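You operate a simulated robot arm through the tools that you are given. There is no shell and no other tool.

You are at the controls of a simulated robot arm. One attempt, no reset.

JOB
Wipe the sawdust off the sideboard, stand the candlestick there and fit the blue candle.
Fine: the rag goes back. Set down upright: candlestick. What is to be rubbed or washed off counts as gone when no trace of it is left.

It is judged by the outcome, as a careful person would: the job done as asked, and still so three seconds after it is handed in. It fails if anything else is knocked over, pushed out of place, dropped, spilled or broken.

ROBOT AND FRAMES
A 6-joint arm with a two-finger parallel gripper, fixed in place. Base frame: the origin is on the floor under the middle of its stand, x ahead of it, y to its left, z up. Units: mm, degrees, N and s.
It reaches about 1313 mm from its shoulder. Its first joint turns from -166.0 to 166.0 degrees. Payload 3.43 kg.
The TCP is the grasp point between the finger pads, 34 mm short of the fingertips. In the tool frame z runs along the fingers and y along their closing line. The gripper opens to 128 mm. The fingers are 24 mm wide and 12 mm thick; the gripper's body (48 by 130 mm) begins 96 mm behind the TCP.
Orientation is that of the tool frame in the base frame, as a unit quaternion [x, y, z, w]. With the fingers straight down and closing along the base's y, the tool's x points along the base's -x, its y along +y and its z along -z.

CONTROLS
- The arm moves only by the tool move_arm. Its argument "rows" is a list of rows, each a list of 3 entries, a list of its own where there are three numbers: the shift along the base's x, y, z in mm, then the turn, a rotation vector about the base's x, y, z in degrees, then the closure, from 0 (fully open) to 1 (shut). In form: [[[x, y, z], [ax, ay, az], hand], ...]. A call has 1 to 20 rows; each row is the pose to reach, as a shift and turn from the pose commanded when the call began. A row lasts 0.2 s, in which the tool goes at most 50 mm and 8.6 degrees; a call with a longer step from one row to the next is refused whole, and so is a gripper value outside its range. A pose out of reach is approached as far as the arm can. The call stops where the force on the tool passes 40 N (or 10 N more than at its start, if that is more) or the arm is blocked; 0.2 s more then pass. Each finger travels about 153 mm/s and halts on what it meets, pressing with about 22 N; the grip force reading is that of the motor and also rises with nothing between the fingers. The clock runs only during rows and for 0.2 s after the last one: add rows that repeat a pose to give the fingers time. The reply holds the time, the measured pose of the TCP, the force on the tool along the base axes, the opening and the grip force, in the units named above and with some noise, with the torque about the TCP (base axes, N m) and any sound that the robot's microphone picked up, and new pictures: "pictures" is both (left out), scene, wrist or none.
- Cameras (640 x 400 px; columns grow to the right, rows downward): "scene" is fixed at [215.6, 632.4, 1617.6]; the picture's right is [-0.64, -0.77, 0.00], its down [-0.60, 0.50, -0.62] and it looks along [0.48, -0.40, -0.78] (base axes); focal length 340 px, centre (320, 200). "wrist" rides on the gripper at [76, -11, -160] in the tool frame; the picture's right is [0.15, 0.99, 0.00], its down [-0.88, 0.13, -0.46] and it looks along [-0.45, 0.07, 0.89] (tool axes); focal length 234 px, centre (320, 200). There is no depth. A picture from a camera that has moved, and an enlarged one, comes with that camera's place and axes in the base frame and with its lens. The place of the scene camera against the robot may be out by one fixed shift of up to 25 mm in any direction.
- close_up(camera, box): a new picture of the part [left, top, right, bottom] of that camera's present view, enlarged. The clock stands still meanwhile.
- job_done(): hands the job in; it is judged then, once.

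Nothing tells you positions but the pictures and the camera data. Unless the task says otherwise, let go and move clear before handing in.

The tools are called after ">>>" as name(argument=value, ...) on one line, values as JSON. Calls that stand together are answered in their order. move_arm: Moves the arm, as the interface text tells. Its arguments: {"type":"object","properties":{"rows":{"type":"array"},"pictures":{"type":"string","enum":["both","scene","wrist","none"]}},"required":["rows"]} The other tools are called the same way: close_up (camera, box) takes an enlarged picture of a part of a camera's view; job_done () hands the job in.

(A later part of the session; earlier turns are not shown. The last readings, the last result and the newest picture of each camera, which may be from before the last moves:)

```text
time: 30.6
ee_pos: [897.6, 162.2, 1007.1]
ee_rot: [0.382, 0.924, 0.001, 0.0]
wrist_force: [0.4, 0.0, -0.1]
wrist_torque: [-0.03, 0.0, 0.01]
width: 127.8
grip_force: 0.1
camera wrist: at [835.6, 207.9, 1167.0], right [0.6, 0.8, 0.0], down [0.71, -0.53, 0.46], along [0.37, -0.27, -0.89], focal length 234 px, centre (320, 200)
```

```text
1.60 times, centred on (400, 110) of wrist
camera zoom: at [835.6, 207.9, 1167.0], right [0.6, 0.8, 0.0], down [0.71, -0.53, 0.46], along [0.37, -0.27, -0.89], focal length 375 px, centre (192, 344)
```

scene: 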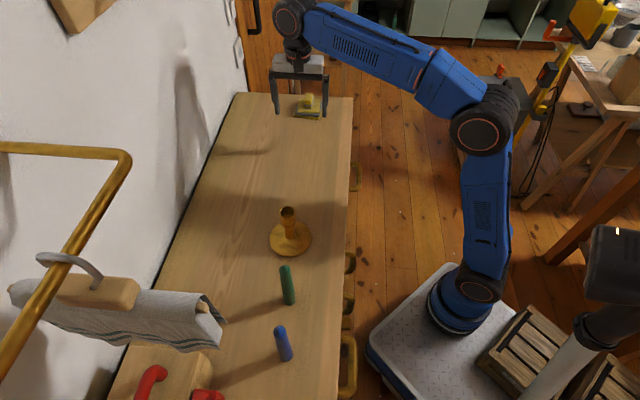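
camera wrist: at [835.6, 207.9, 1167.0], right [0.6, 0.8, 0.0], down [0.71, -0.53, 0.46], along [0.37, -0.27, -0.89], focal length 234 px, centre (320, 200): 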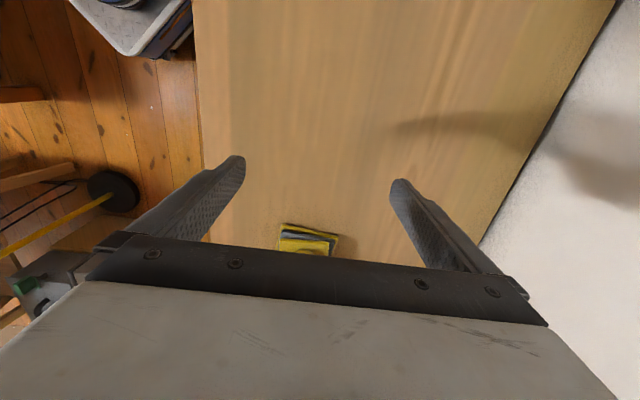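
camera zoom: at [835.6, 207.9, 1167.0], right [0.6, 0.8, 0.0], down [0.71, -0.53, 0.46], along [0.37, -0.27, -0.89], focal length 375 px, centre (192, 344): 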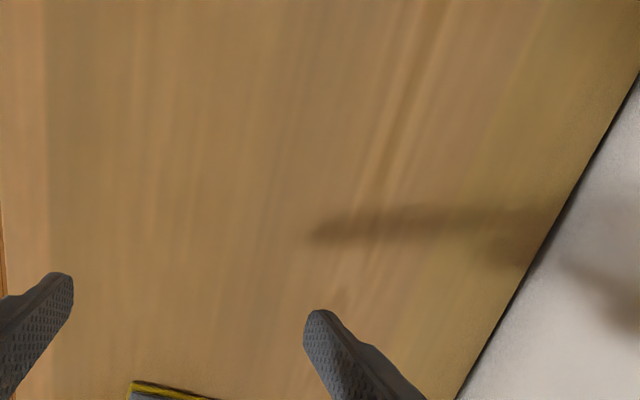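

The wiped area is clean and the rag sits as it did originally. Next I'll move high over the candlestick near (635, 406) to measure it.

>>> move_arm(rows=[[[-30, 28, 30], [0, 0, 0], 0], [[-63, 58, 53], [0, 0, 0], 0], [[-96, 89, 60], [0, 0, 0], 0], [[-129, 120, 60], [0, 0, 0], 0], [[-162, 151, 60], [0, 0, 0], 0], [[-195, 182, 60], [0, 0, 0], 0], [[-228, 213, 60], [0, 0, 0], 0], [[-262, 244, 60], [0, 0, 0], 0], [[-262, 244, 60], [0, 0, 0], 0]])

>>> close_up(camera="wrist", box=[220, 60, 420, 260])

>>> close_up(camera="scene", box=[230, 130, 350, 270])

```text
refused: row 1 steps farther than a row can; nothing moved
```

```text
2.00 times, centred on (320, 160) of wrist
camera zoom: at [835.6, 207.9, 1167.0], right [0.6, 0.8, 0.0], down [0.71, -0.53, 0.46], along [0.37, -0.27, -0.89], focal length 468 px, centre (320, 280)
```

zoom: 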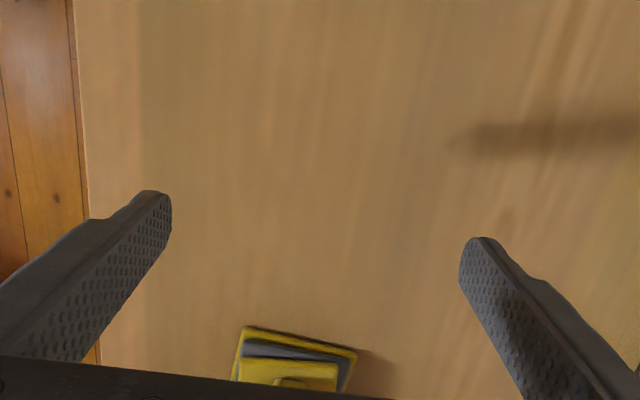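

```text
2.86 times, centred on (290, 200) of scene
camera zoom: at [215.6, 632.4, 1617.6], right [-0.64, -0.77, 0.0], down [-0.6, 0.5, -0.62], along [0.48, -0.4, -0.78], focal length 971 px, centre (406, 200)
```

zoom: 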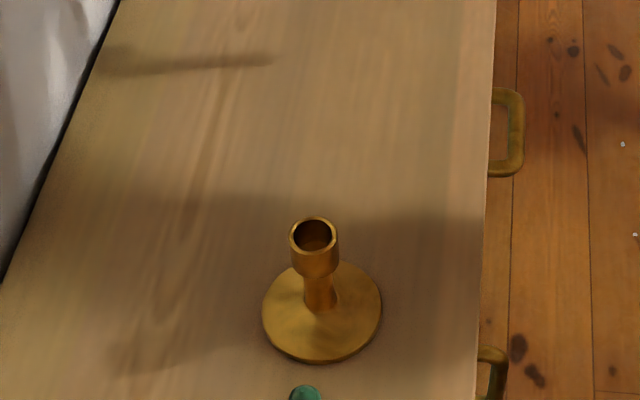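

That call was refused because its first step was a little too long, so nothing moved. The surface shows no sawdust; I'll repeat the move with shorter steps.

>>> move_arm(rows=[[[-20, 18, 30], [0, 0, 0], 0], [[-48, 45, 55], [0, 0, 0], 0], [[-80, 75, 60], [0, 0, 0], 0], [[-112, 105, 60], [0, 0, 0], 0], [[-144, 135, 60], [0, 0, 0], 0], [[-176, 165, 60], [0, 0, 0], 0], [[-208, 195, 60], [0, 0, 0], 0], [[-238, 222, 60], [0, 0, 0], 0], [[-262, 244, 60], [0, 0, 0], 0], [[-262, 244, 60], [0, 0, 0], 0]])

>>> close_up(camera="wrist", box=[220, 60, 420, 260])

>>> close_up(camera="scene", box=[230, 130, 350, 270])

```text
time: 32.8
ee_pos: [635.8, 408.8, 1066.9]
ee_rot: [0.382, 0.924, 0.001, 0.0]
wrist_force: [0.3, 0.5, 0.0]
wrist_torque: [-0.01, 0.01, 0.01]
width: 127.8
grip_force: 0.0
camera wrist: at [574.7, 454.5, 1227.5], right [0.6, 0.8, 0.0], down [0.71, -0.53, 0.46], along [0.37, -0.27, -0.89], focal length 234 px, centre (320, 200)
```

scene: 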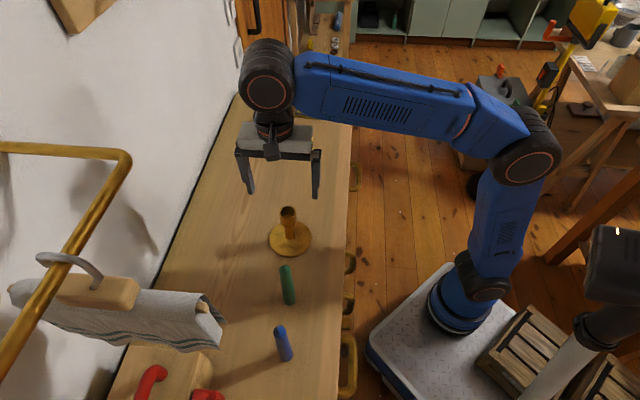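
wrist: 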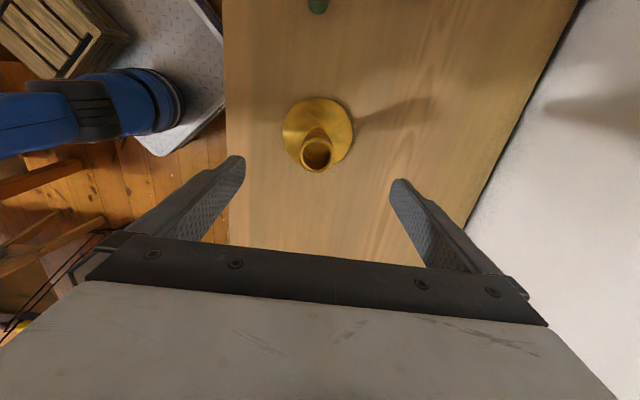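

```text
2.00 times, centred on (320, 160) of wrist
camera zoom: at [574.7, 454.5, 1227.5], right [0.6, 0.8, 0.0], down [0.71, -0.53, 0.46], along [0.37, -0.27, -0.89], focal length 468 px, centre (320, 280)
```

zoom: 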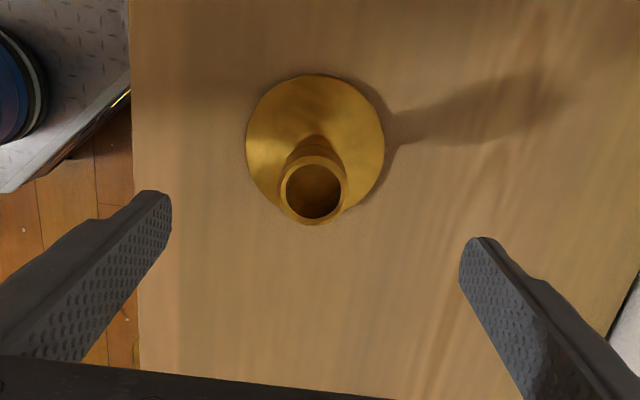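

```text
2.86 times, centred on (290, 200) of scene
camera zoom: at [215.6, 632.4, 1617.6], right [-0.64, -0.77, 0.0], down [-0.6, 0.5, -0.62], along [0.48, -0.4, -0.78], focal length 971 px, centre (406, 200)
```

zoom: 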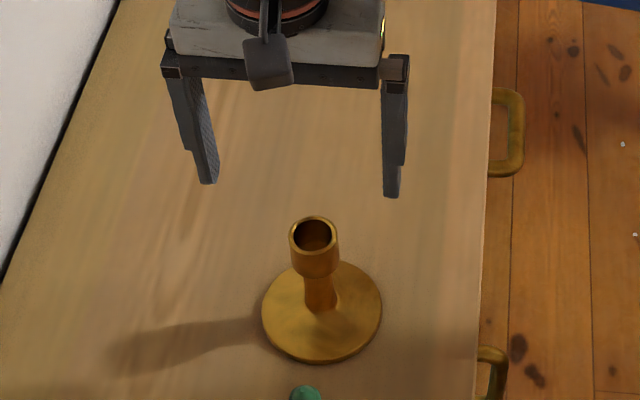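

The candlestick stands at about (629, 411). Its base disc is about 105 mm across, its cup about 35 mm outside and 28 mm inside, and its rim is near z 985. I'll centre over it, go down partway and check again.

>>> move_arm(rows=[[[-6.5, 2.2, -20], [0, 0, 0], 0], [[-6.5, 2.2, -45], [0, 0, 0], 0], [[-6.5, 2.2, -60], [0, 0, 0], 0], [[-6.5, 2.2, -60], [0, 0, 0], 0]])

>>> close_up(camera="wrist", box=[220, 60, 420, 260])

>>> close_up(camera="scene", box=[230, 150, 350, 270])

```text
time: 33.8
ee_pos: [627.5, 409.5, 1007.4]
ee_rot: [0.383, 0.924, 0.0, 0.0]
wrist_force: [-0.3, 0.9, -0.8]
wrist_torque: [0.0, -0.01, -0.01]
width: 127.9
grip_force: 0.0
camera wrist: at [567.3, 454.8, 1168.0], right [0.6, 0.8, 0.0], down [0.71, -0.53, 0.46], along [0.37, -0.27, -0.89], focal length 234 px, centre (320, 200)
```

scene: 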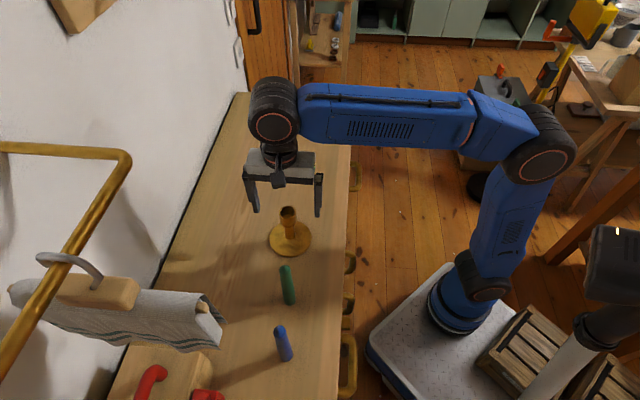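
wrist: 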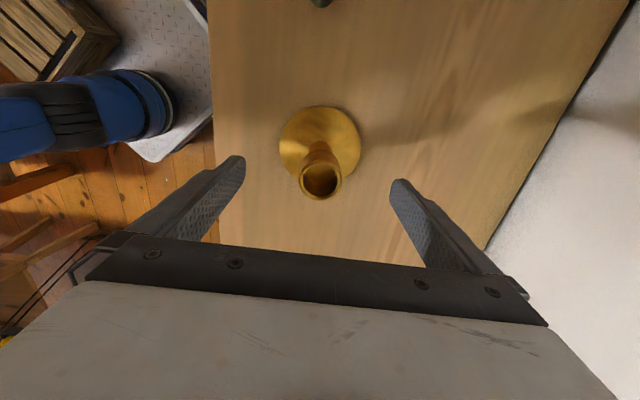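

```text
2.00 times, centred on (320, 160) of wrist
camera zoom: at [567.3, 454.8, 1168.0], right [0.6, 0.8, 0.0], down [0.71, -0.53, 0.46], along [0.37, -0.27, -0.89], focal length 468 px, centre (320, 280)
```

zoom: 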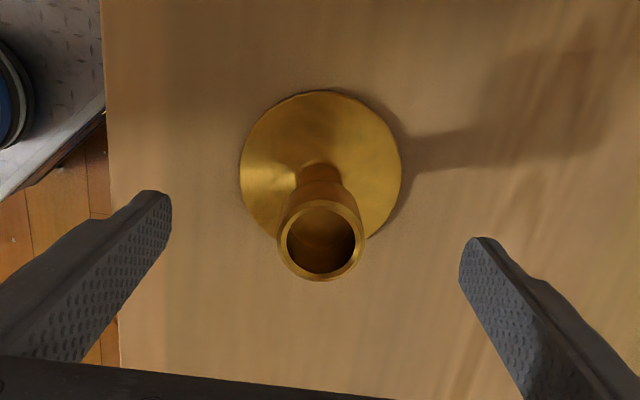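

```text
3.33 times, centred on (290, 210) of scene
camera zoom: at [215.6, 632.4, 1617.6], right [-0.64, -0.77, 0.0], down [-0.6, 0.5, -0.62], along [0.48, -0.4, -0.78], focal length 1133 px, centre (420, 167)
```

zoom: 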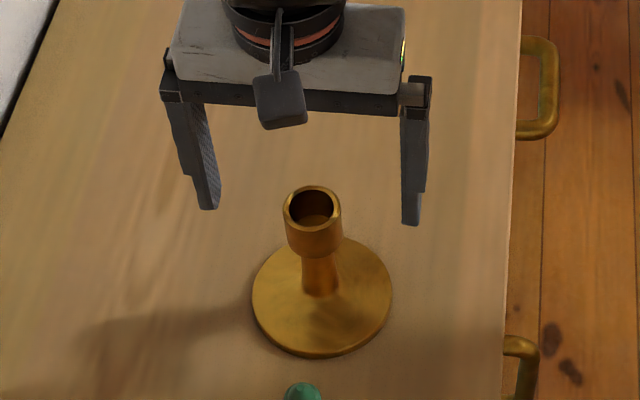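

The candlestick's axis lies within about 1.5 mm of the TCP and the fingers are well clear of the cup. I'll descend and close on the cup.

>>> move_arm(rows=[[[0.8, 0.8, -15], [0, 0, 0], 0], [[0.8, 0.8, -30], [0, 0, 0], 0], [[0.8, 0.8, -44], [0, 0, 0], 0], [[0.8, 0.8, -44], [0, 0, 0], 0.3], [[0.8, 0.8, -44], [0, 0, 0], 0.6], [[0.8, 0.8, -44], [0, 0, 0], 0.75], [[0.8, 0.8, -44], [0, 0, 0], 1], [[0.8, 0.8, -44], [0, 0, 0], 1], [[0.8, 0.8, -44], [0, 0, 0], 1]])

>>> close_up(camera="wrist", box=[220, 80, 420, 280])

>>> close_up(camera="scene", box=[230, 150, 350, 270])

```text
time: 35.8
ee_pos: [628.7, 410.7, 963.5]
ee_rot: [0.383, 0.924, 0.0, -0.001]
wrist_force: [2.4, 2.4, 3.4]
wrist_torque: [-0.06, 0.08, 0.03]
width: 40.7
grip_force: 21.7
camera wrist: at [567.6, 455.3, 1123.7], right [0.6, 0.8, 0.0], down [0.71, -0.53, 0.46], along [0.37, -0.27, -0.89], focal length 234 px, centre (320, 200)
```

scene: 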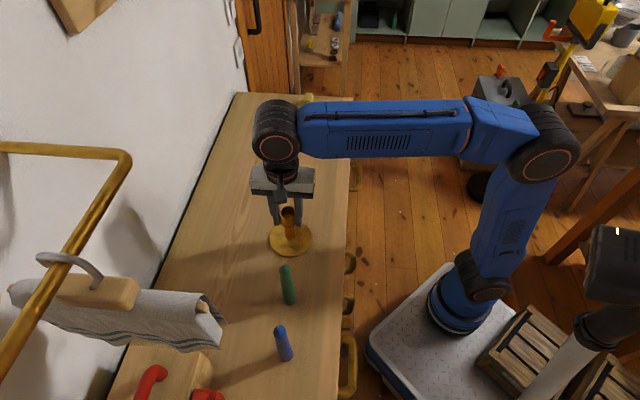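
wrist: 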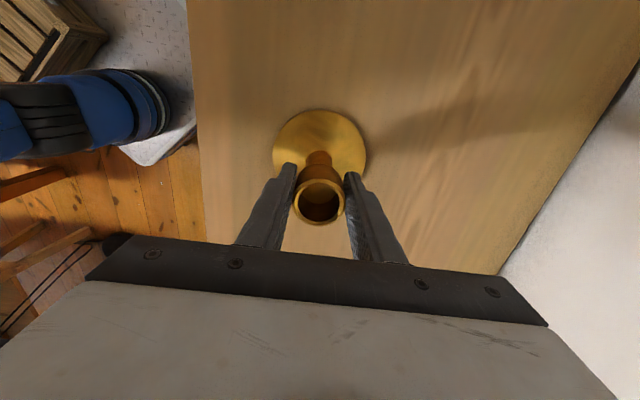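

```text
2.00 times, centred on (320, 180) of wrist
camera zoom: at [567.6, 455.3, 1123.7], right [0.6, 0.8, 0.0], down [0.71, -0.53, 0.46], along [0.37, -0.27, -0.89], focal length 468 px, centre (320, 240)
```

zoom: 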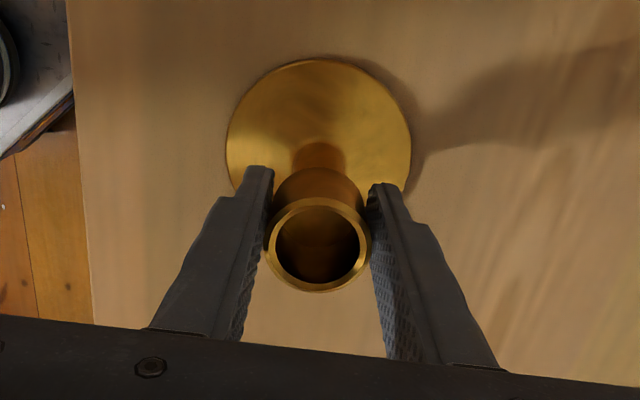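

```text
3.33 times, centred on (290, 210) of scene
camera zoom: at [215.6, 632.4, 1617.6], right [-0.64, -0.77, 0.0], down [-0.6, 0.5, -0.62], along [0.48, -0.4, -0.78], focal length 1133 px, centre (420, 167)
```

zoom: 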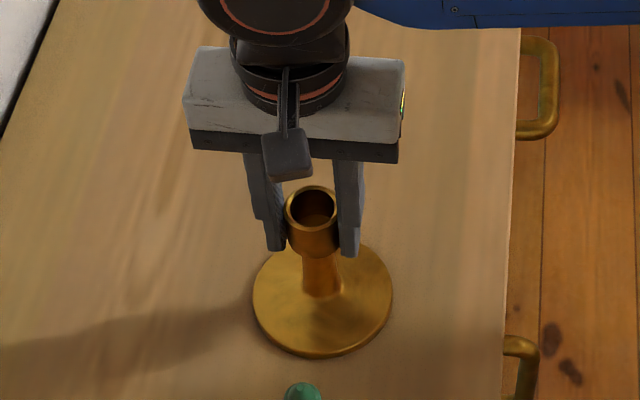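

The cup is 40.7 mm wide and its rim is level with the TCP, but I'm gripping it about 8 mm off its centre along the pad width. I'll open, shift along the sideboard, lower slightly and re-grip it centred.

>>> move_arm(rows=[[[0, 0, 0], [0, 0, 0], 0.5], [[0, 0, 0], [0, 0, 0], 0.4], [[3, -3, -3], [0, 0, 0], 0.4], [[5.3, -5.3, -6], [0, 0, 0], 0.4], [[5.3, -5.3, -6], [0, 0, 0], 0.4], [[5.3, -5.3, -6], [0, 0, 0], 0.6], [[5.3, -5.3, -6], [0, 0, 0], 0.8], [[5.3, -5.3, -6], [0, 0, 0], 1], [[5.3, -5.3, -6], [0, 0, 0], 1]])

>>> close_up(camera="wrist", box=[220, 80, 420, 280])

>>> close_up(camera="scene", box=[230, 150, 350, 270])

```text
time: 37.8
ee_pos: [633.2, 405.3, 958.5]
ee_rot: [0.383, 0.924, 0.001, 0.0]
wrist_force: [-0.2, -0.1, 1.3]
wrist_torque: [-0.28, 0.26, -0.02]
width: 41.0
grip_force: 21.9
camera wrist: at [573.0, 450.2, 1118.6], right [0.6, 0.8, 0.0], down [0.71, -0.53, 0.46], along [0.37, -0.27, -0.89], focal length 234 px, centre (320, 200)
```

scene: 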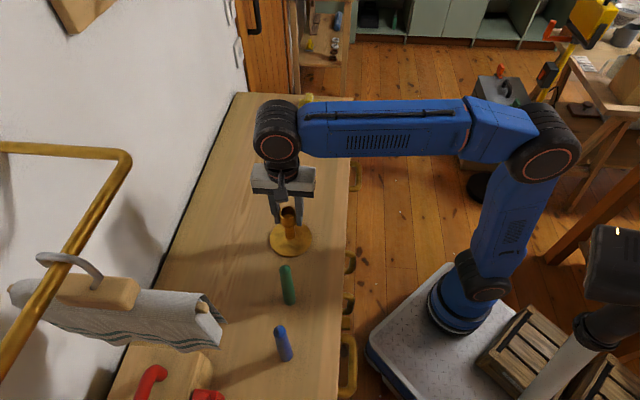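
wrist: 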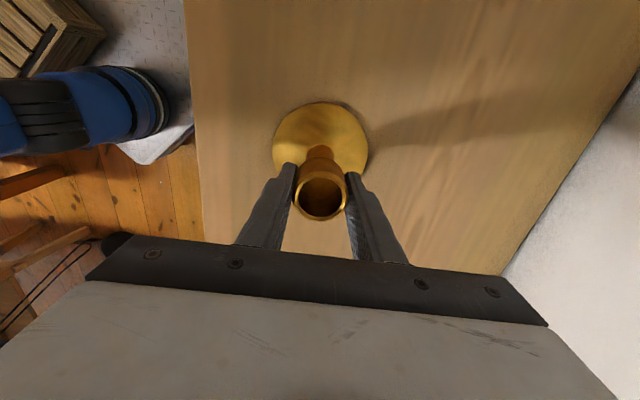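

```text
2.00 times, centred on (320, 180) of wrist
camera zoom: at [573.0, 450.2, 1118.6], right [0.6, 0.8, 0.0], down [0.71, -0.53, 0.46], along [0.37, -0.27, -0.89], focal length 468 px, centre (320, 240)
```

zoom: 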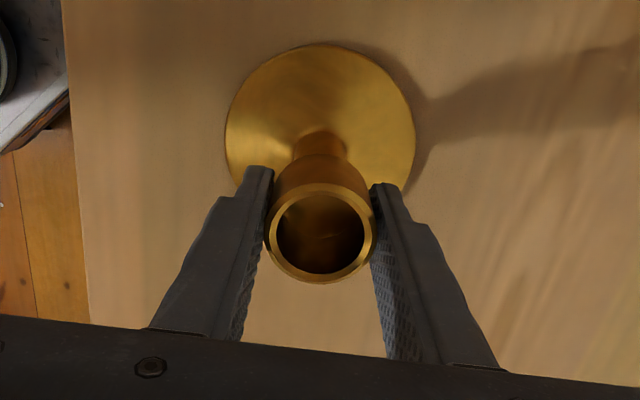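

```text
3.33 times, centred on (290, 210) of scene
camera zoom: at [215.6, 632.4, 1617.6], right [-0.64, -0.77, 0.0], down [-0.6, 0.5, -0.62], along [0.48, -0.4, -0.78], focal length 1133 px, centre (420, 167)
```

zoom: 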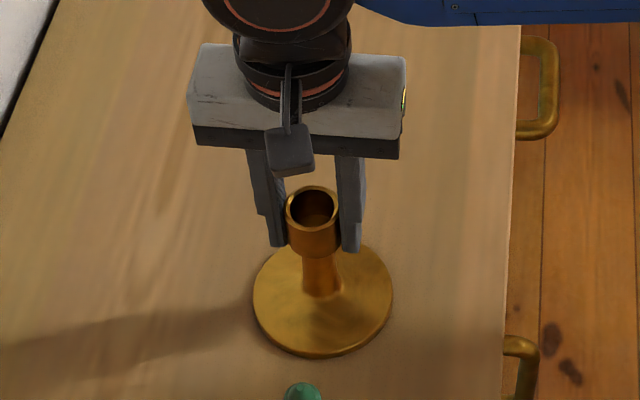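

The grip is now centred on the cup, with the rim at z 966 and the TCP at 958.5, and the tabletop comes out near 847. I'll lift 10 mm first to test the hold.

>>> move_arm(rows=[[[0, 0, 5], [0, 0, 0], 1], [[0, 0, 10], [0, 0, 0], 1], [[0, 0, 20], [0, 0, 0], 1], [[0, 0, 20], [0, 0, 0], 1]])

>>> close_up(camera="wrist", box=[220, 80, 420, 280])

>>> close_up(camera="scene", box=[230, 150, 350, 270])

```text
time: 38.8
ee_pos: [633.9, 406.7, 977.2]
ee_rot: [0.383, 0.924, 0.001, 0.001]
wrist_force: [0.6, -0.7, -6.2]
wrist_torque: [0.02, 0.0, 0.02]
width: 40.7
grip_force: 21.8
camera wrist: at [572.6, 450.8, 1137.5], right [0.6, 0.8, 0.0], down [0.71, -0.53, 0.46], along [0.37, -0.27, -0.89], focal length 234 px, centre (320, 200)
```

scene: 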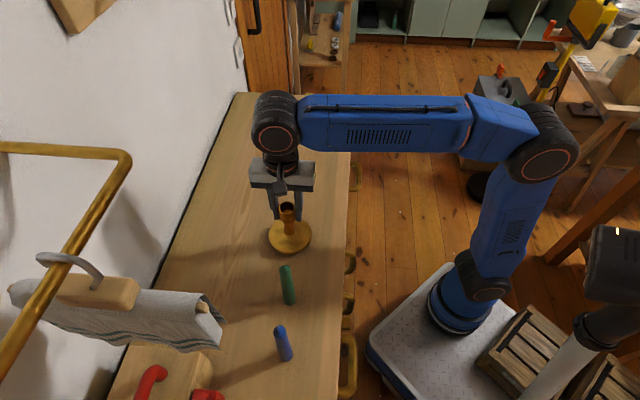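
wrist: 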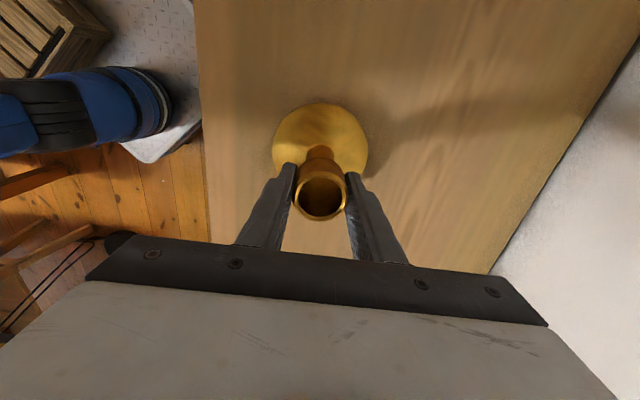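

```text
2.00 times, centred on (320, 180) of wrist
camera zoom: at [572.6, 450.8, 1137.5], right [0.6, 0.8, 0.0], down [0.71, -0.53, 0.46], along [0.37, -0.27, -0.89], focal length 468 px, centre (320, 240)
```

zoom: 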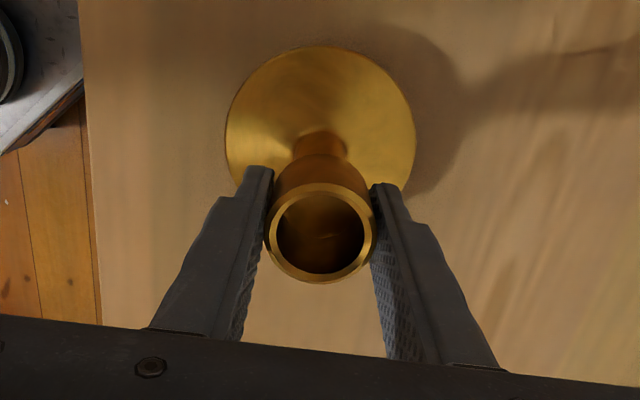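

```text
3.33 times, centred on (290, 210) of scene
camera zoom: at [215.6, 632.4, 1617.6], right [-0.64, -0.77, 0.0], down [-0.6, 0.5, -0.62], along [0.48, -0.4, -0.78], focal length 1133 px, centre (420, 167)
```

zoom: 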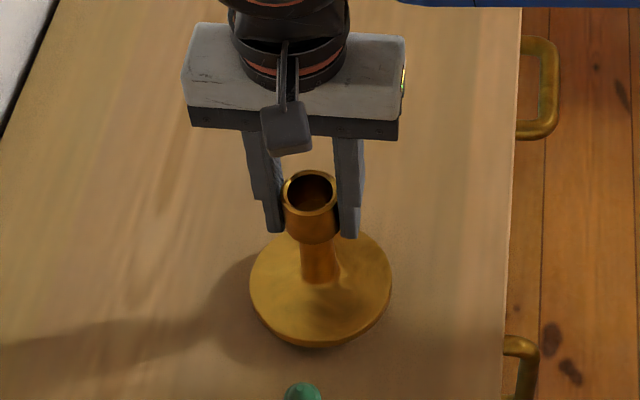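

The candlestick is lifted cleanly (about 6 N) without slipping or tilting. I'll carry it smoothly to the centre of the wiped spot near (829, 216).

>>> move_arm(rows=[[[10, -10, 4], [0, 0, 0], 1], [[30, -29, 8], [0, 0, 0], 1], [[54, -53, 8], [0, 0, 0], 1], [[78, -76, 8], [0, 0, 0], 1], [[102, -100, 8], [0, 0, 0], 1], [[126, -123, 8], [0, 0, 0], 1], [[150, -147, 8], [0, 0, 0], 1], [[172, -169, 8], [0, 0, 0], 1], [[187, -183, 8], [0, 0, 0], 1], [[195, -191, 8], [0, 0, 0], 1], [[195, -191, 8], [0, 0, 0], 1]])

>>> close_up(camera="scene", box=[240, 90, 360, 210])

```text
time: 41.2
ee_pos: [827.4, 215.5, 984.9]
ee_rot: [0.383, 0.924, 0.001, 0.0]
wrist_force: [0.7, -0.3, -5.1]
wrist_torque: [-0.01, 0.01, 0.0]
width: 40.6
grip_force: 22.1
camera wrist: at [767.3, 259.8, 1144.9], right [0.6, 0.8, 0.0], down [0.71, -0.53, 0.46], along [0.37, -0.27, -0.89], focal length 234 px, centre (320, 200)
```

scene: 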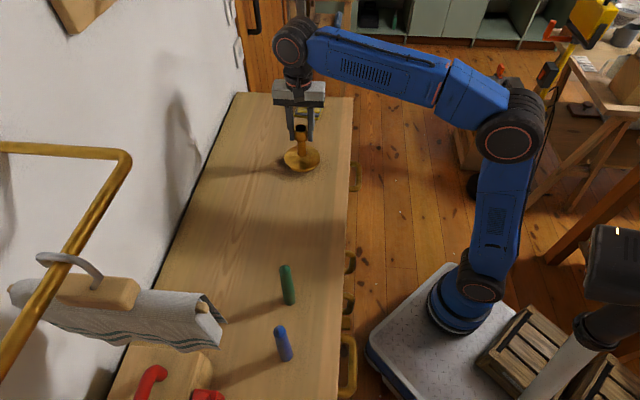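
wrist: 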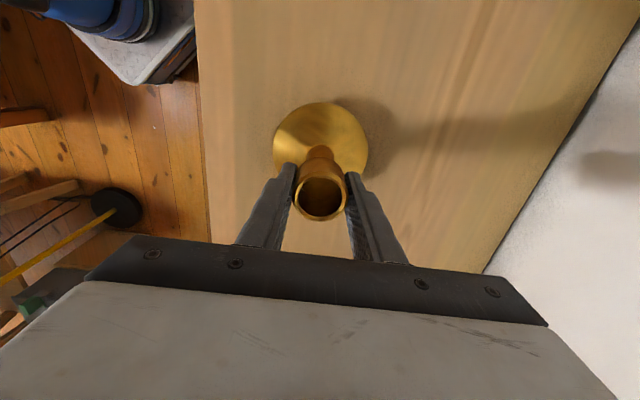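

```text
3.33 times, centred on (300, 150) of scene
camera zoom: at [215.6, 632.4, 1617.6], right [-0.64, -0.77, 0.0], down [-0.6, 0.5, -0.62], along [0.48, -0.4, -0.78], focal length 1133 px, centre (387, 367)
```

zoom: 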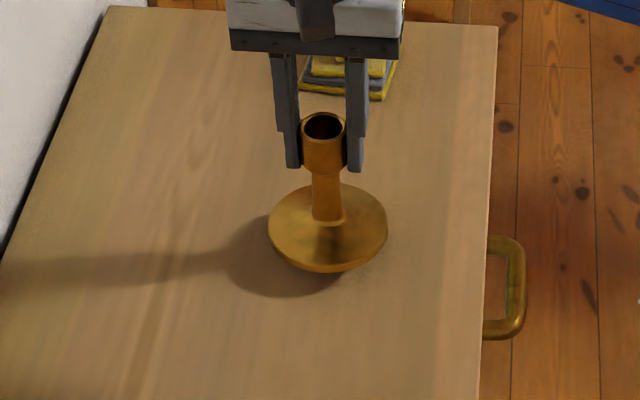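

The candlestick hovers about 26 mm above the cleaned spot. I'll lower it gently until the table takes its weight.

>>> move_arm(rows=[[[1, 0.5, -10], [0, 0, 0], 1], [[1, 0.5, -18], [0, 0, 0], 1], [[1, 0.5, -23], [0, 0, 0], 1], [[1, 0.5, -25], [0, 0, 0], 1], [[1, 0.5, -26.5], [0, 0, 0], 1], [[1, 0.5, -26.5], [0, 0, 0], 1]], pictures="none")

```text
time: 42.6
ee_pos: [829.9, 215.1, 958.9]
ee_rot: [0.383, 0.924, 0.001, 0.0]
wrist_force: [0.0, -0.9, -5.3]
wrist_torque: [-0.01, -0.04, -0.01]
width: 41.1
grip_force: 21.9
```

The tool still carries the weight, so it isn't down yet. I'll lower in 1 mm steps.

>>> move_arm(rows=[[[0, 0, -1], [0, 0, 0], 1], [[0, 0, -1], [0, 0, 0], 1]], pictures="none")

```text
time: 43.2
ee_pos: [830.1, 215.4, 958.4]
ee_rot: [0.383, 0.924, 0.001, 0.0]
wrist_force: [0.4, 0.1, -5.5]
wrist_torque: [-0.03, 0.02, 0.03]
width: 40.9
grip_force: 21.7
```

>>> move_arm(rows=[[[0, 0, -1], [0, 0, 0], 1], [[0, 0, -2], [0, 0, 0], 1], [[0, 0, -2], [0, 0, 0], 1]], pictures="none")

```text
time: 44.0
ee_pos: [830.2, 215.2, 958.7]
ee_rot: [0.383, 0.924, 0.002, 0.001]
wrist_force: [2.1, 2.8, 16.9]
wrist_torque: [-0.39, 0.41, 0.03]
width: 40.9
grip_force: 21.7
```

It touches down now (+17 N). I'll ease up a little, open the fingers evenly and check that it stands on its own.

>>> move_arm(rows=[[[0, 0, 1], [0, 0, 0], 1], [[0, 0, 1], [0, 0, 0], 0.62], [[0, 0, 1], [0, 0, 0], 0.5], [[0, 0, 1], [0, 0, 0], 0.3], [[0, 0, 1], [0, 0, 0], 0.1], [[0, 0, 1], [0, 0, 0], 0], [[0, 0, 20], [0, 0, 0], 0], [[0, 0, 50], [0, 0, 0], 0], [[0, 0, 80], [0, 0, 0], 0], [[0, 0, 80], [0, 0, 0], 0]])

>>> close_up(camera="wrist", box=[220, 60, 420, 260])

>>> close_up(camera="scene", box=[240, 90, 360, 210])

```text
time: 46.2
ee_pos: [830.1, 214.1, 1037.5]
ee_rot: [0.383, 0.924, 0.001, 0.001]
wrist_force: [-0.3, -0.2, -0.2]
wrist_torque: [0.03, 0.0, -0.04]
width: 127.7
grip_force: 0.0
camera wrist: at [768.3, 259.3, 1196.5], right [0.6, 0.8, 0.0], down [0.71, -0.53, 0.46], along [0.37, -0.27, -0.89], focal length 234 px, centre (320, 200)
```

scene: 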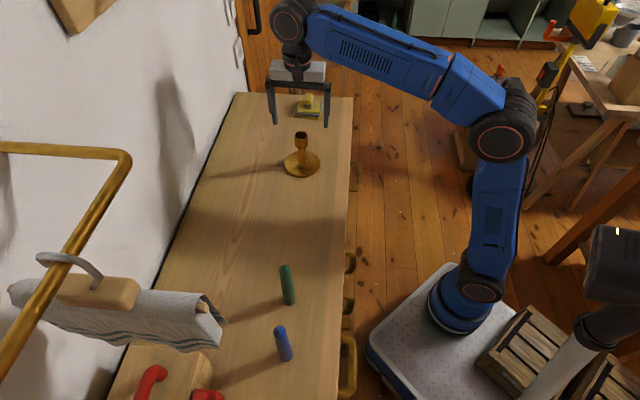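
wrist: 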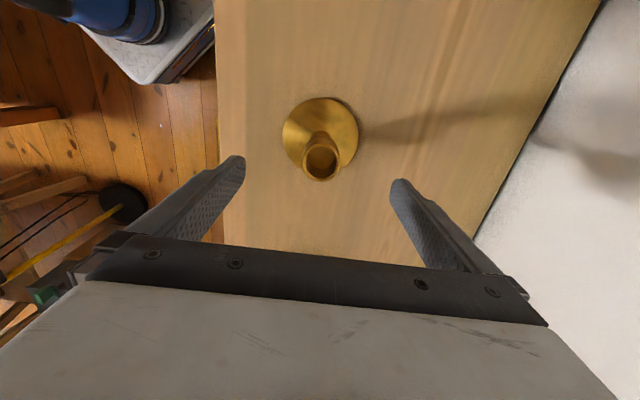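

```text
2.00 times, centred on (320, 160) of wrist
camera zoom: at [768.3, 259.3, 1196.5], right [0.6, 0.8, 0.0], down [0.71, -0.53, 0.46], along [0.37, -0.27, -0.89], focal length 468 px, centre (320, 280)
```

zoom: 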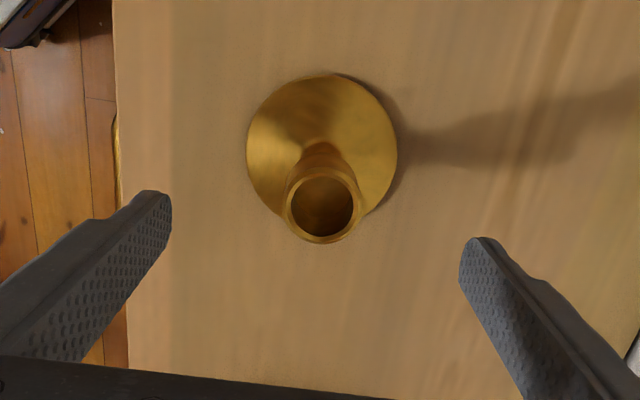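

```text
3.33 times, centred on (300, 150) of scene
camera zoom: at [215.6, 632.4, 1617.6], right [-0.64, -0.77, 0.0], down [-0.6, 0.5, -0.62], along [0.48, -0.4, -0.78], focal length 1133 px, centre (387, 367)
```

zoom: 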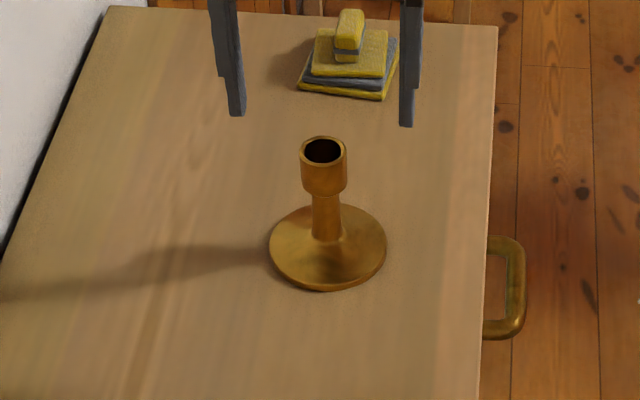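

The candlestick stands upright on the cleaned spot at about (830, 216), and the rag is untouched. Before fetching the candle I'll test how high the arm can reach here, since the candle has to enter from above.

>>> move_arm(rows=[[[0, 0, 15], [0, 0, 0], 0], [[0, 0, 30], [0, 0, 0], 0], [[0, 0, 45], [0, 0, 0], 0], [[0, 0, 60], [0, 0, 0], 0], [[0, 0, 60], [0, 0, 0], 0]], pictures="none")

```text
time: 47.4
ee_pos: [830.2, 213.9, 1097.4]
ee_rot: [0.382, 0.924, 0.001, 0.0]
wrist_force: [0.4, 1.1, 1.0]
wrist_torque: [-0.02, -0.01, -0.02]
width: 127.9
grip_force: 0.0
```

The arm can reach z 1097 above the candlestick, which is enough. The hanging towel is close to the blue candle, so I'll turn the gripper +90° to keep its narrow side toward the towel, and move to a high viewpoint near the candles.

>>> move_arm(rows=[[[-20, 16, 10], [0, 0, 7], 0], [[-52, 40, 20], [0, 0, 15], 0], [[-84, 65, 25], [0, 0, 23], 0], [[-116, 90, 25], [0, 0, 31], 0], [[-148, 114, 25], [0, 0, 39], 0], [[-180, 138, 25], [0, 0, 47], 0], [[-212, 163, 25], [0, 0, 55], 0], [[-244, 187, 25], [0, 0, 63], 0], [[-276, 212, 25], [0, 0, 71], 0], [[-308, 236, 25], [0, 0, 79], 0], [[-340, 261, 25], [0, 0, 85], 0], [[-370, 284, 25], [0, 0, 90], 0], [[-400, 306, 25], [0, 0, 90], 0], [[-400, 306, 25], [0, 0, 90], 0]])

>>> close_up(camera="wrist", box=[220, 40, 480, 240])

>>> close_up(camera="scene", box=[140, 180, 380, 400])

```text
time: 50.4
ee_pos: [428.8, 522.1, 1121.2]
ee_rot: [-0.383, 0.924, 0.0, 0.0]
wrist_force: [0.3, -0.3, 0.7]
wrist_torque: [-0.03, -0.02, -0.01]
width: 128.2
grip_force: 0.0
camera wrist: at [384.1, 459.7, 1280.9], right [-0.8, 0.6, 0.0], down [0.53, 0.71, 0.46], along [0.27, 0.37, -0.89], focal length 234 px, centre (320, 200)
```

scene: 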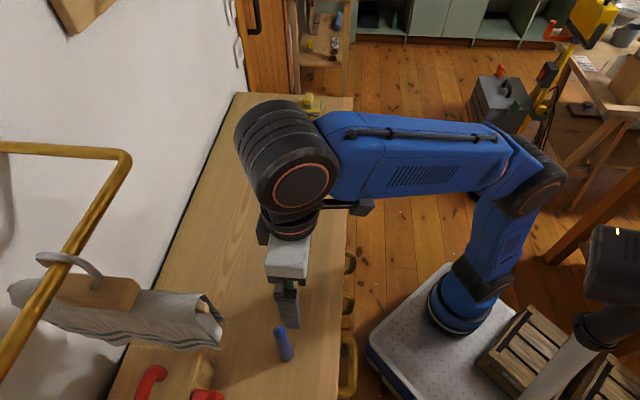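
wrist: 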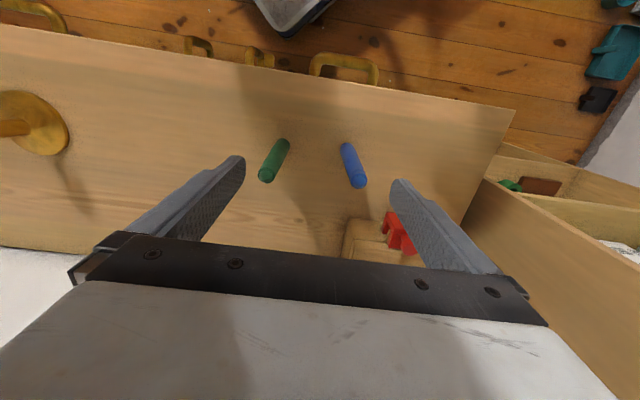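

```text
2.00 times, centred on (350, 140) of wrist
camera zoom: at [384.1, 459.7, 1280.9], right [-0.8, 0.6, 0.0], down [0.53, 0.71, 0.46], along [0.27, 0.37, -0.89], focal length 468 px, centre (260, 320)
```

zoom: 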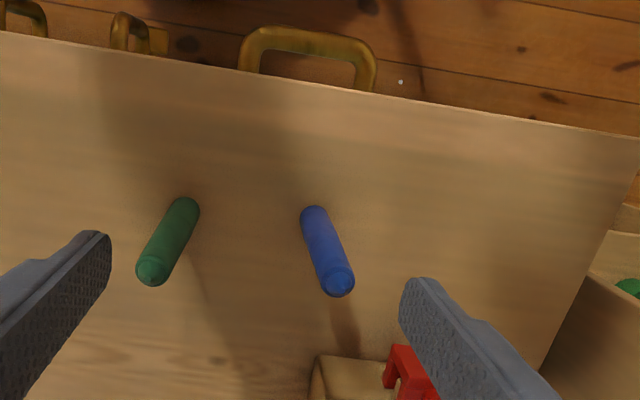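

```text
1.82 times, centred on (260, 290) of scene
camera zoom: at [215.6, 632.4, 1617.6], right [-0.64, -0.77, 0.0], down [-0.6, 0.5, -0.62], along [0.48, -0.4, -0.78], focal length 618 px, centre (429, 36)
```

zoom: 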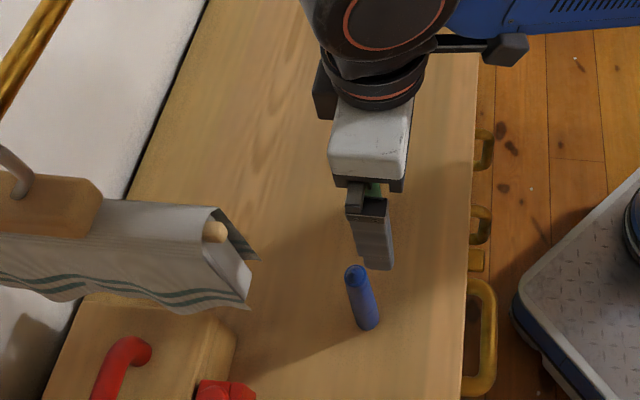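

The blue candle stands at about (410, 581), with its base at z 847 and its top near 1010. The towel's end is only about 70 mm behind it. I'll tilt the tool 20° so the wrist leans away from the towel and approach the candle from the front.

>>> move_arm(rows=[[[-15, -2, -5], [2.83, -2.83, 0], 0], [[-33, -4, -12], [5.66, -5.66, 0], 0], [[-52, -7, -25], [8.49, -8.49, 0], 0], [[-72, -10, -40], [11.31, -11.31, 0], 0], [[-90, -12, -55], [14.14, -14.14, 0], 0], [[-90, -12, -61], [14.14, -14.14, 0], 0], [[-90, -12, -61], [14.14, -14.14, 0], 0]])

>>> close_up(camera="wrist", box=[220, 40, 480, 240])

>>> close_up(camera="scene", box=[140, 180, 380, 400])

```text
time: 52.0
ee_pos: [338.2, 509.0, 1060.1]
ee_rot: [-0.377, 0.91, 0.067, 0.16]
wrist_force: [0.2, 0.4, 0.1]
wrist_torque: [0.01, 0.02, -0.01]
width: 127.9
grip_force: 0.1
camera wrist: at [258.6, 410.6, 1184.4], right [-0.8, 0.6, -0.05], down [0.38, 0.57, 0.73], along [0.47, 0.56, -0.68], focal length 234 px, centre (320, 200)
```

scene: 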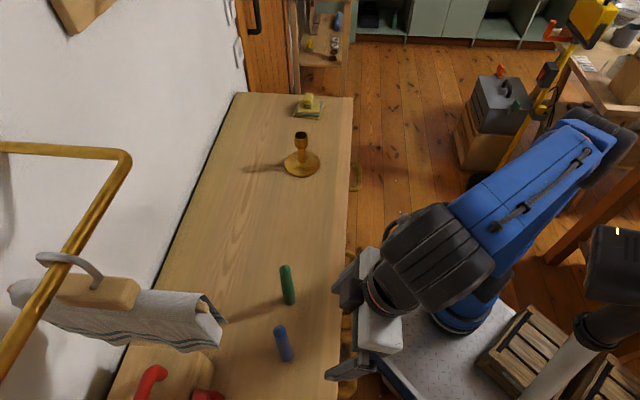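
wrist: 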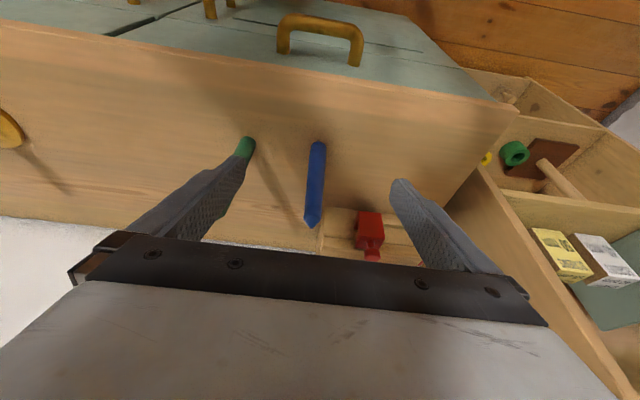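

```text
2.00 times, centred on (350, 140) of wrist
camera zoom: at [258.6, 410.6, 1184.4], right [-0.8, 0.6, -0.05], down [0.38, 0.57, 0.73], along [0.47, 0.56, -0.68], focal length 468 px, centre (260, 320)
```

zoom: 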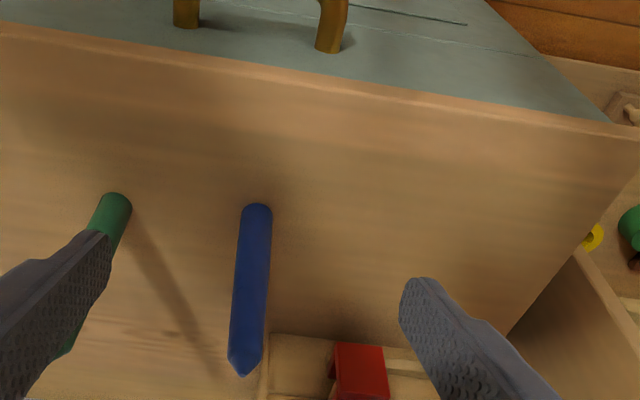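

```text
1.82 times, centred on (260, 290) of scene
camera zoom: at [215.6, 632.4, 1617.6], right [-0.64, -0.77, 0.0], down [-0.6, 0.5, -0.62], along [0.48, -0.4, -0.78], focal length 618 px, centre (429, 36)
```

zoom: 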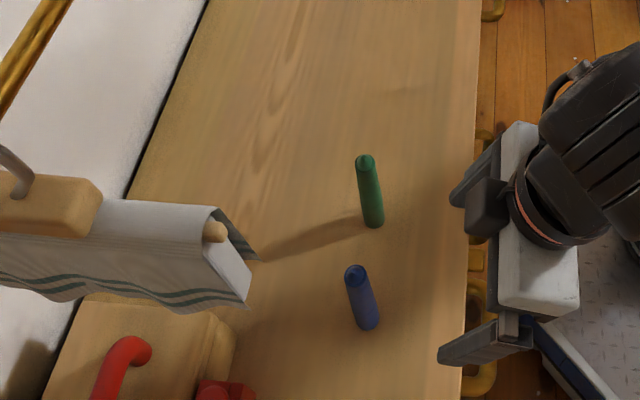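

The candle's axis is at about (411.5, 582) with its tip near z 1015, and the fingers are already aligned with it along the sideboard. I'll lower to mid-height in front of it and slide toward it, then check before closing.

>>> move_arm(rows=[[[0, 0, -35], [0, 0, 0], 0], [[0, 0, -70], [0, 0, 0], 0], [[0, 0, -100], [0, 0, 0], 0], [[0, 0, -118], [0, 0, 0], 0], [[15, 15, -118], [0, 0, 0], 0], [[30, 30, -118], [0, 0, 0], 0], [[45, 45, -118], [0, 0, 0], 0], [[45, 45, -118], [0, 0, 0], 0]])

>>> close_up(camera="wrist", box=[220, 80, 420, 280])

>>> close_up(camera="scene", box=[140, 180, 380, 400])

```text
time: 53.8
ee_pos: [384.2, 554.6, 941.7]
ee_rot: [-0.377, 0.91, 0.068, 0.16]
wrist_force: [-0.8, -0.5, -0.2]
wrist_torque: [-0.02, -0.03, -0.01]
width: 128.2
grip_force: 0.0
camera wrist: at [303.8, 457.3, 1066.3], right [-0.8, 0.6, -0.05], down [0.38, 0.57, 0.73], along [0.47, 0.56, -0.68], focal length 234 px, centre (320, 200)
```

scene: 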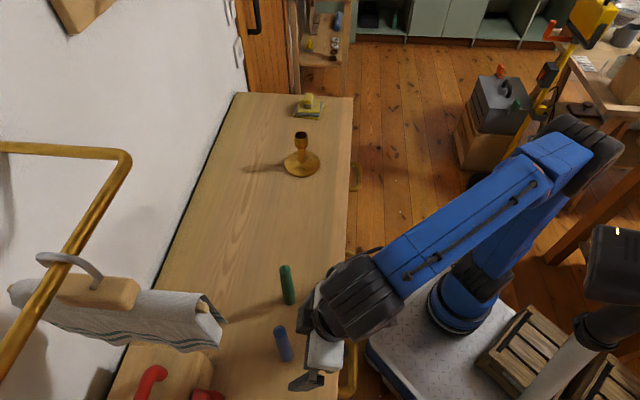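
wrist: 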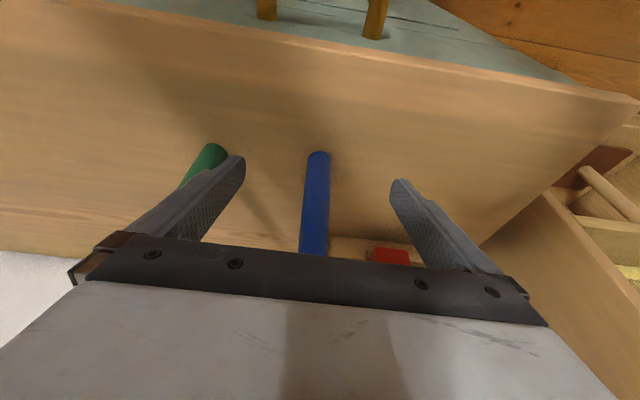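

```text
2.00 times, centred on (320, 180) of wrist
camera zoom: at [303.8, 457.3, 1066.3], right [-0.8, 0.6, -0.05], down [0.38, 0.57, 0.73], along [0.47, 0.56, -0.68], focal length 468 px, centre (320, 240)
```

zoom: 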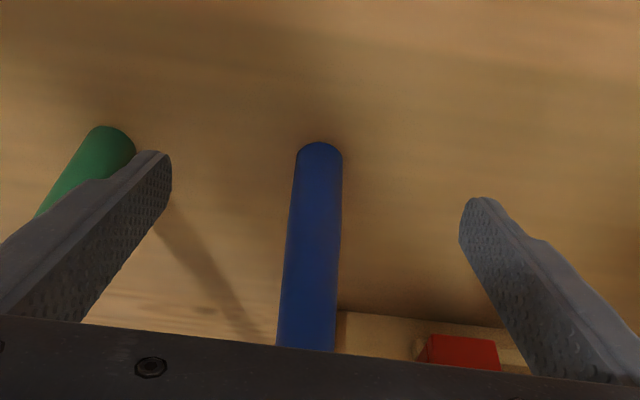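

```text
1.82 times, centred on (260, 290) of scene
camera zoom: at [215.6, 632.4, 1617.6], right [-0.64, -0.77, 0.0], down [-0.6, 0.5, -0.62], along [0.48, -0.4, -0.78], focal length 618 px, centre (429, 36)
```

zoom: 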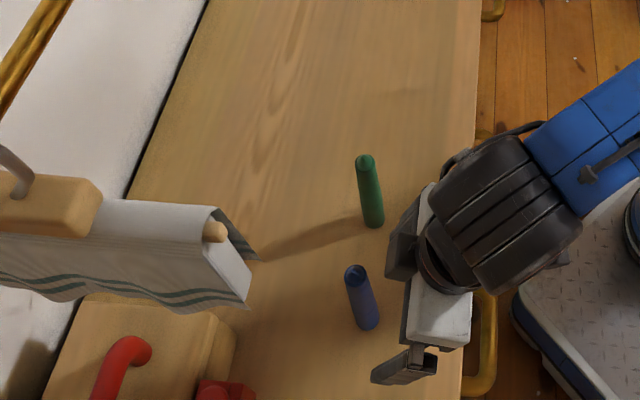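

The candle is centred between the fingers. I'll slide the last 39 mm and close on it.

>>> move_arm(rows=[[[14, 14, 0], [0, 0, 0], 0], [[27.8, 27.6, 0], [0, 0, 0], 0], [[27.8, 27.6, 0], [0, 0, 0], 0.3], [[27.8, 27.6, 0], [0, 0, 0], 0.6], [[27.8, 27.6, 0], [0, 0, 0], 0.75], [[27.8, 27.6, 0], [0, 0, 0], 0.85], [[27.8, 27.6, 0], [0, 0, 0], 1], [[27.8, 27.6, 0], [0, 0, 0], 1]])

>>> close_up(camera="wrist", box=[220, 80, 420, 280])

>>> close_up(camera="scene", box=[140, 180, 380, 400])

```text
time: 55.6
ee_pos: [414.2, 581.4, 942.9]
ee_rot: [-0.377, 0.91, 0.067, 0.159]
wrist_force: [-0.1, 0.8, 1.4]
wrist_torque: [0.05, -0.02, 0.01]
width: 23.9
grip_force: 22.1
camera wrist: at [333.3, 484.1, 1066.9], right [-0.8, 0.6, -0.05], down [0.38, 0.57, 0.73], along [0.47, 0.56, -0.68], focal length 234 px, centre (320, 200)
```

scene: 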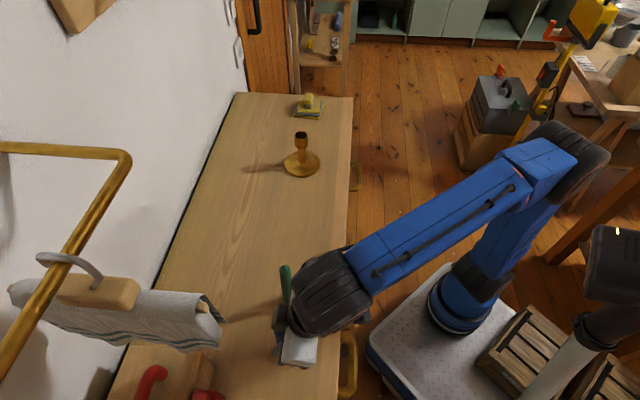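
wrist: 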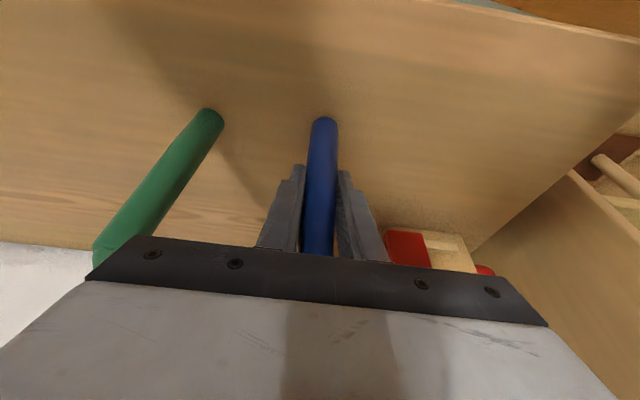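

```text
2.00 times, centred on (320, 180) of wrist
camera zoom: at [333.3, 484.1, 1066.9], right [-0.8, 0.6, -0.05], down [0.38, 0.57, 0.73], along [0.47, 0.56, -0.68], focal length 468 px, centre (320, 240)
```

zoom: 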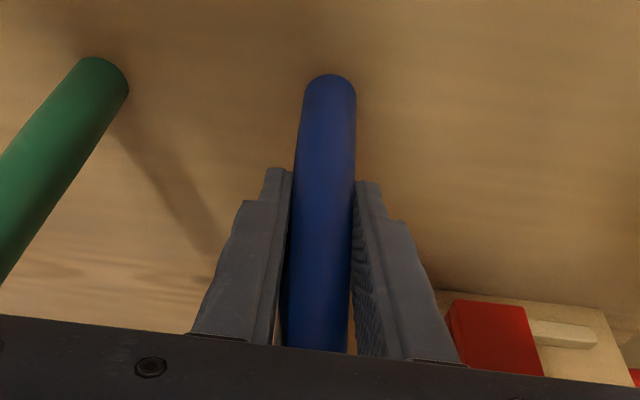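

```text
1.82 times, centred on (260, 290) of scene
camera zoom: at [215.6, 632.4, 1617.6], right [-0.64, -0.77, 0.0], down [-0.6, 0.5, -0.62], along [0.48, -0.4, -0.78], focal length 618 px, centre (429, 36)
```

zoom: 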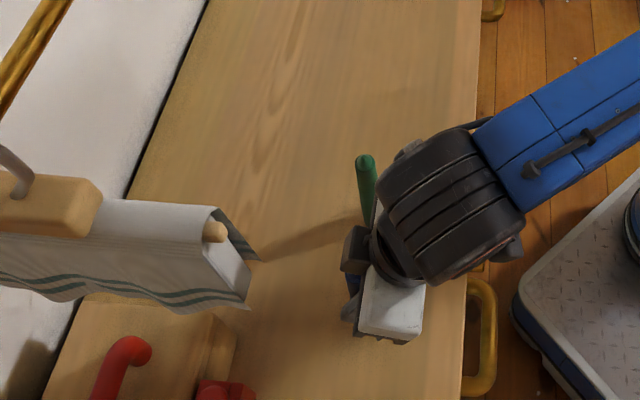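

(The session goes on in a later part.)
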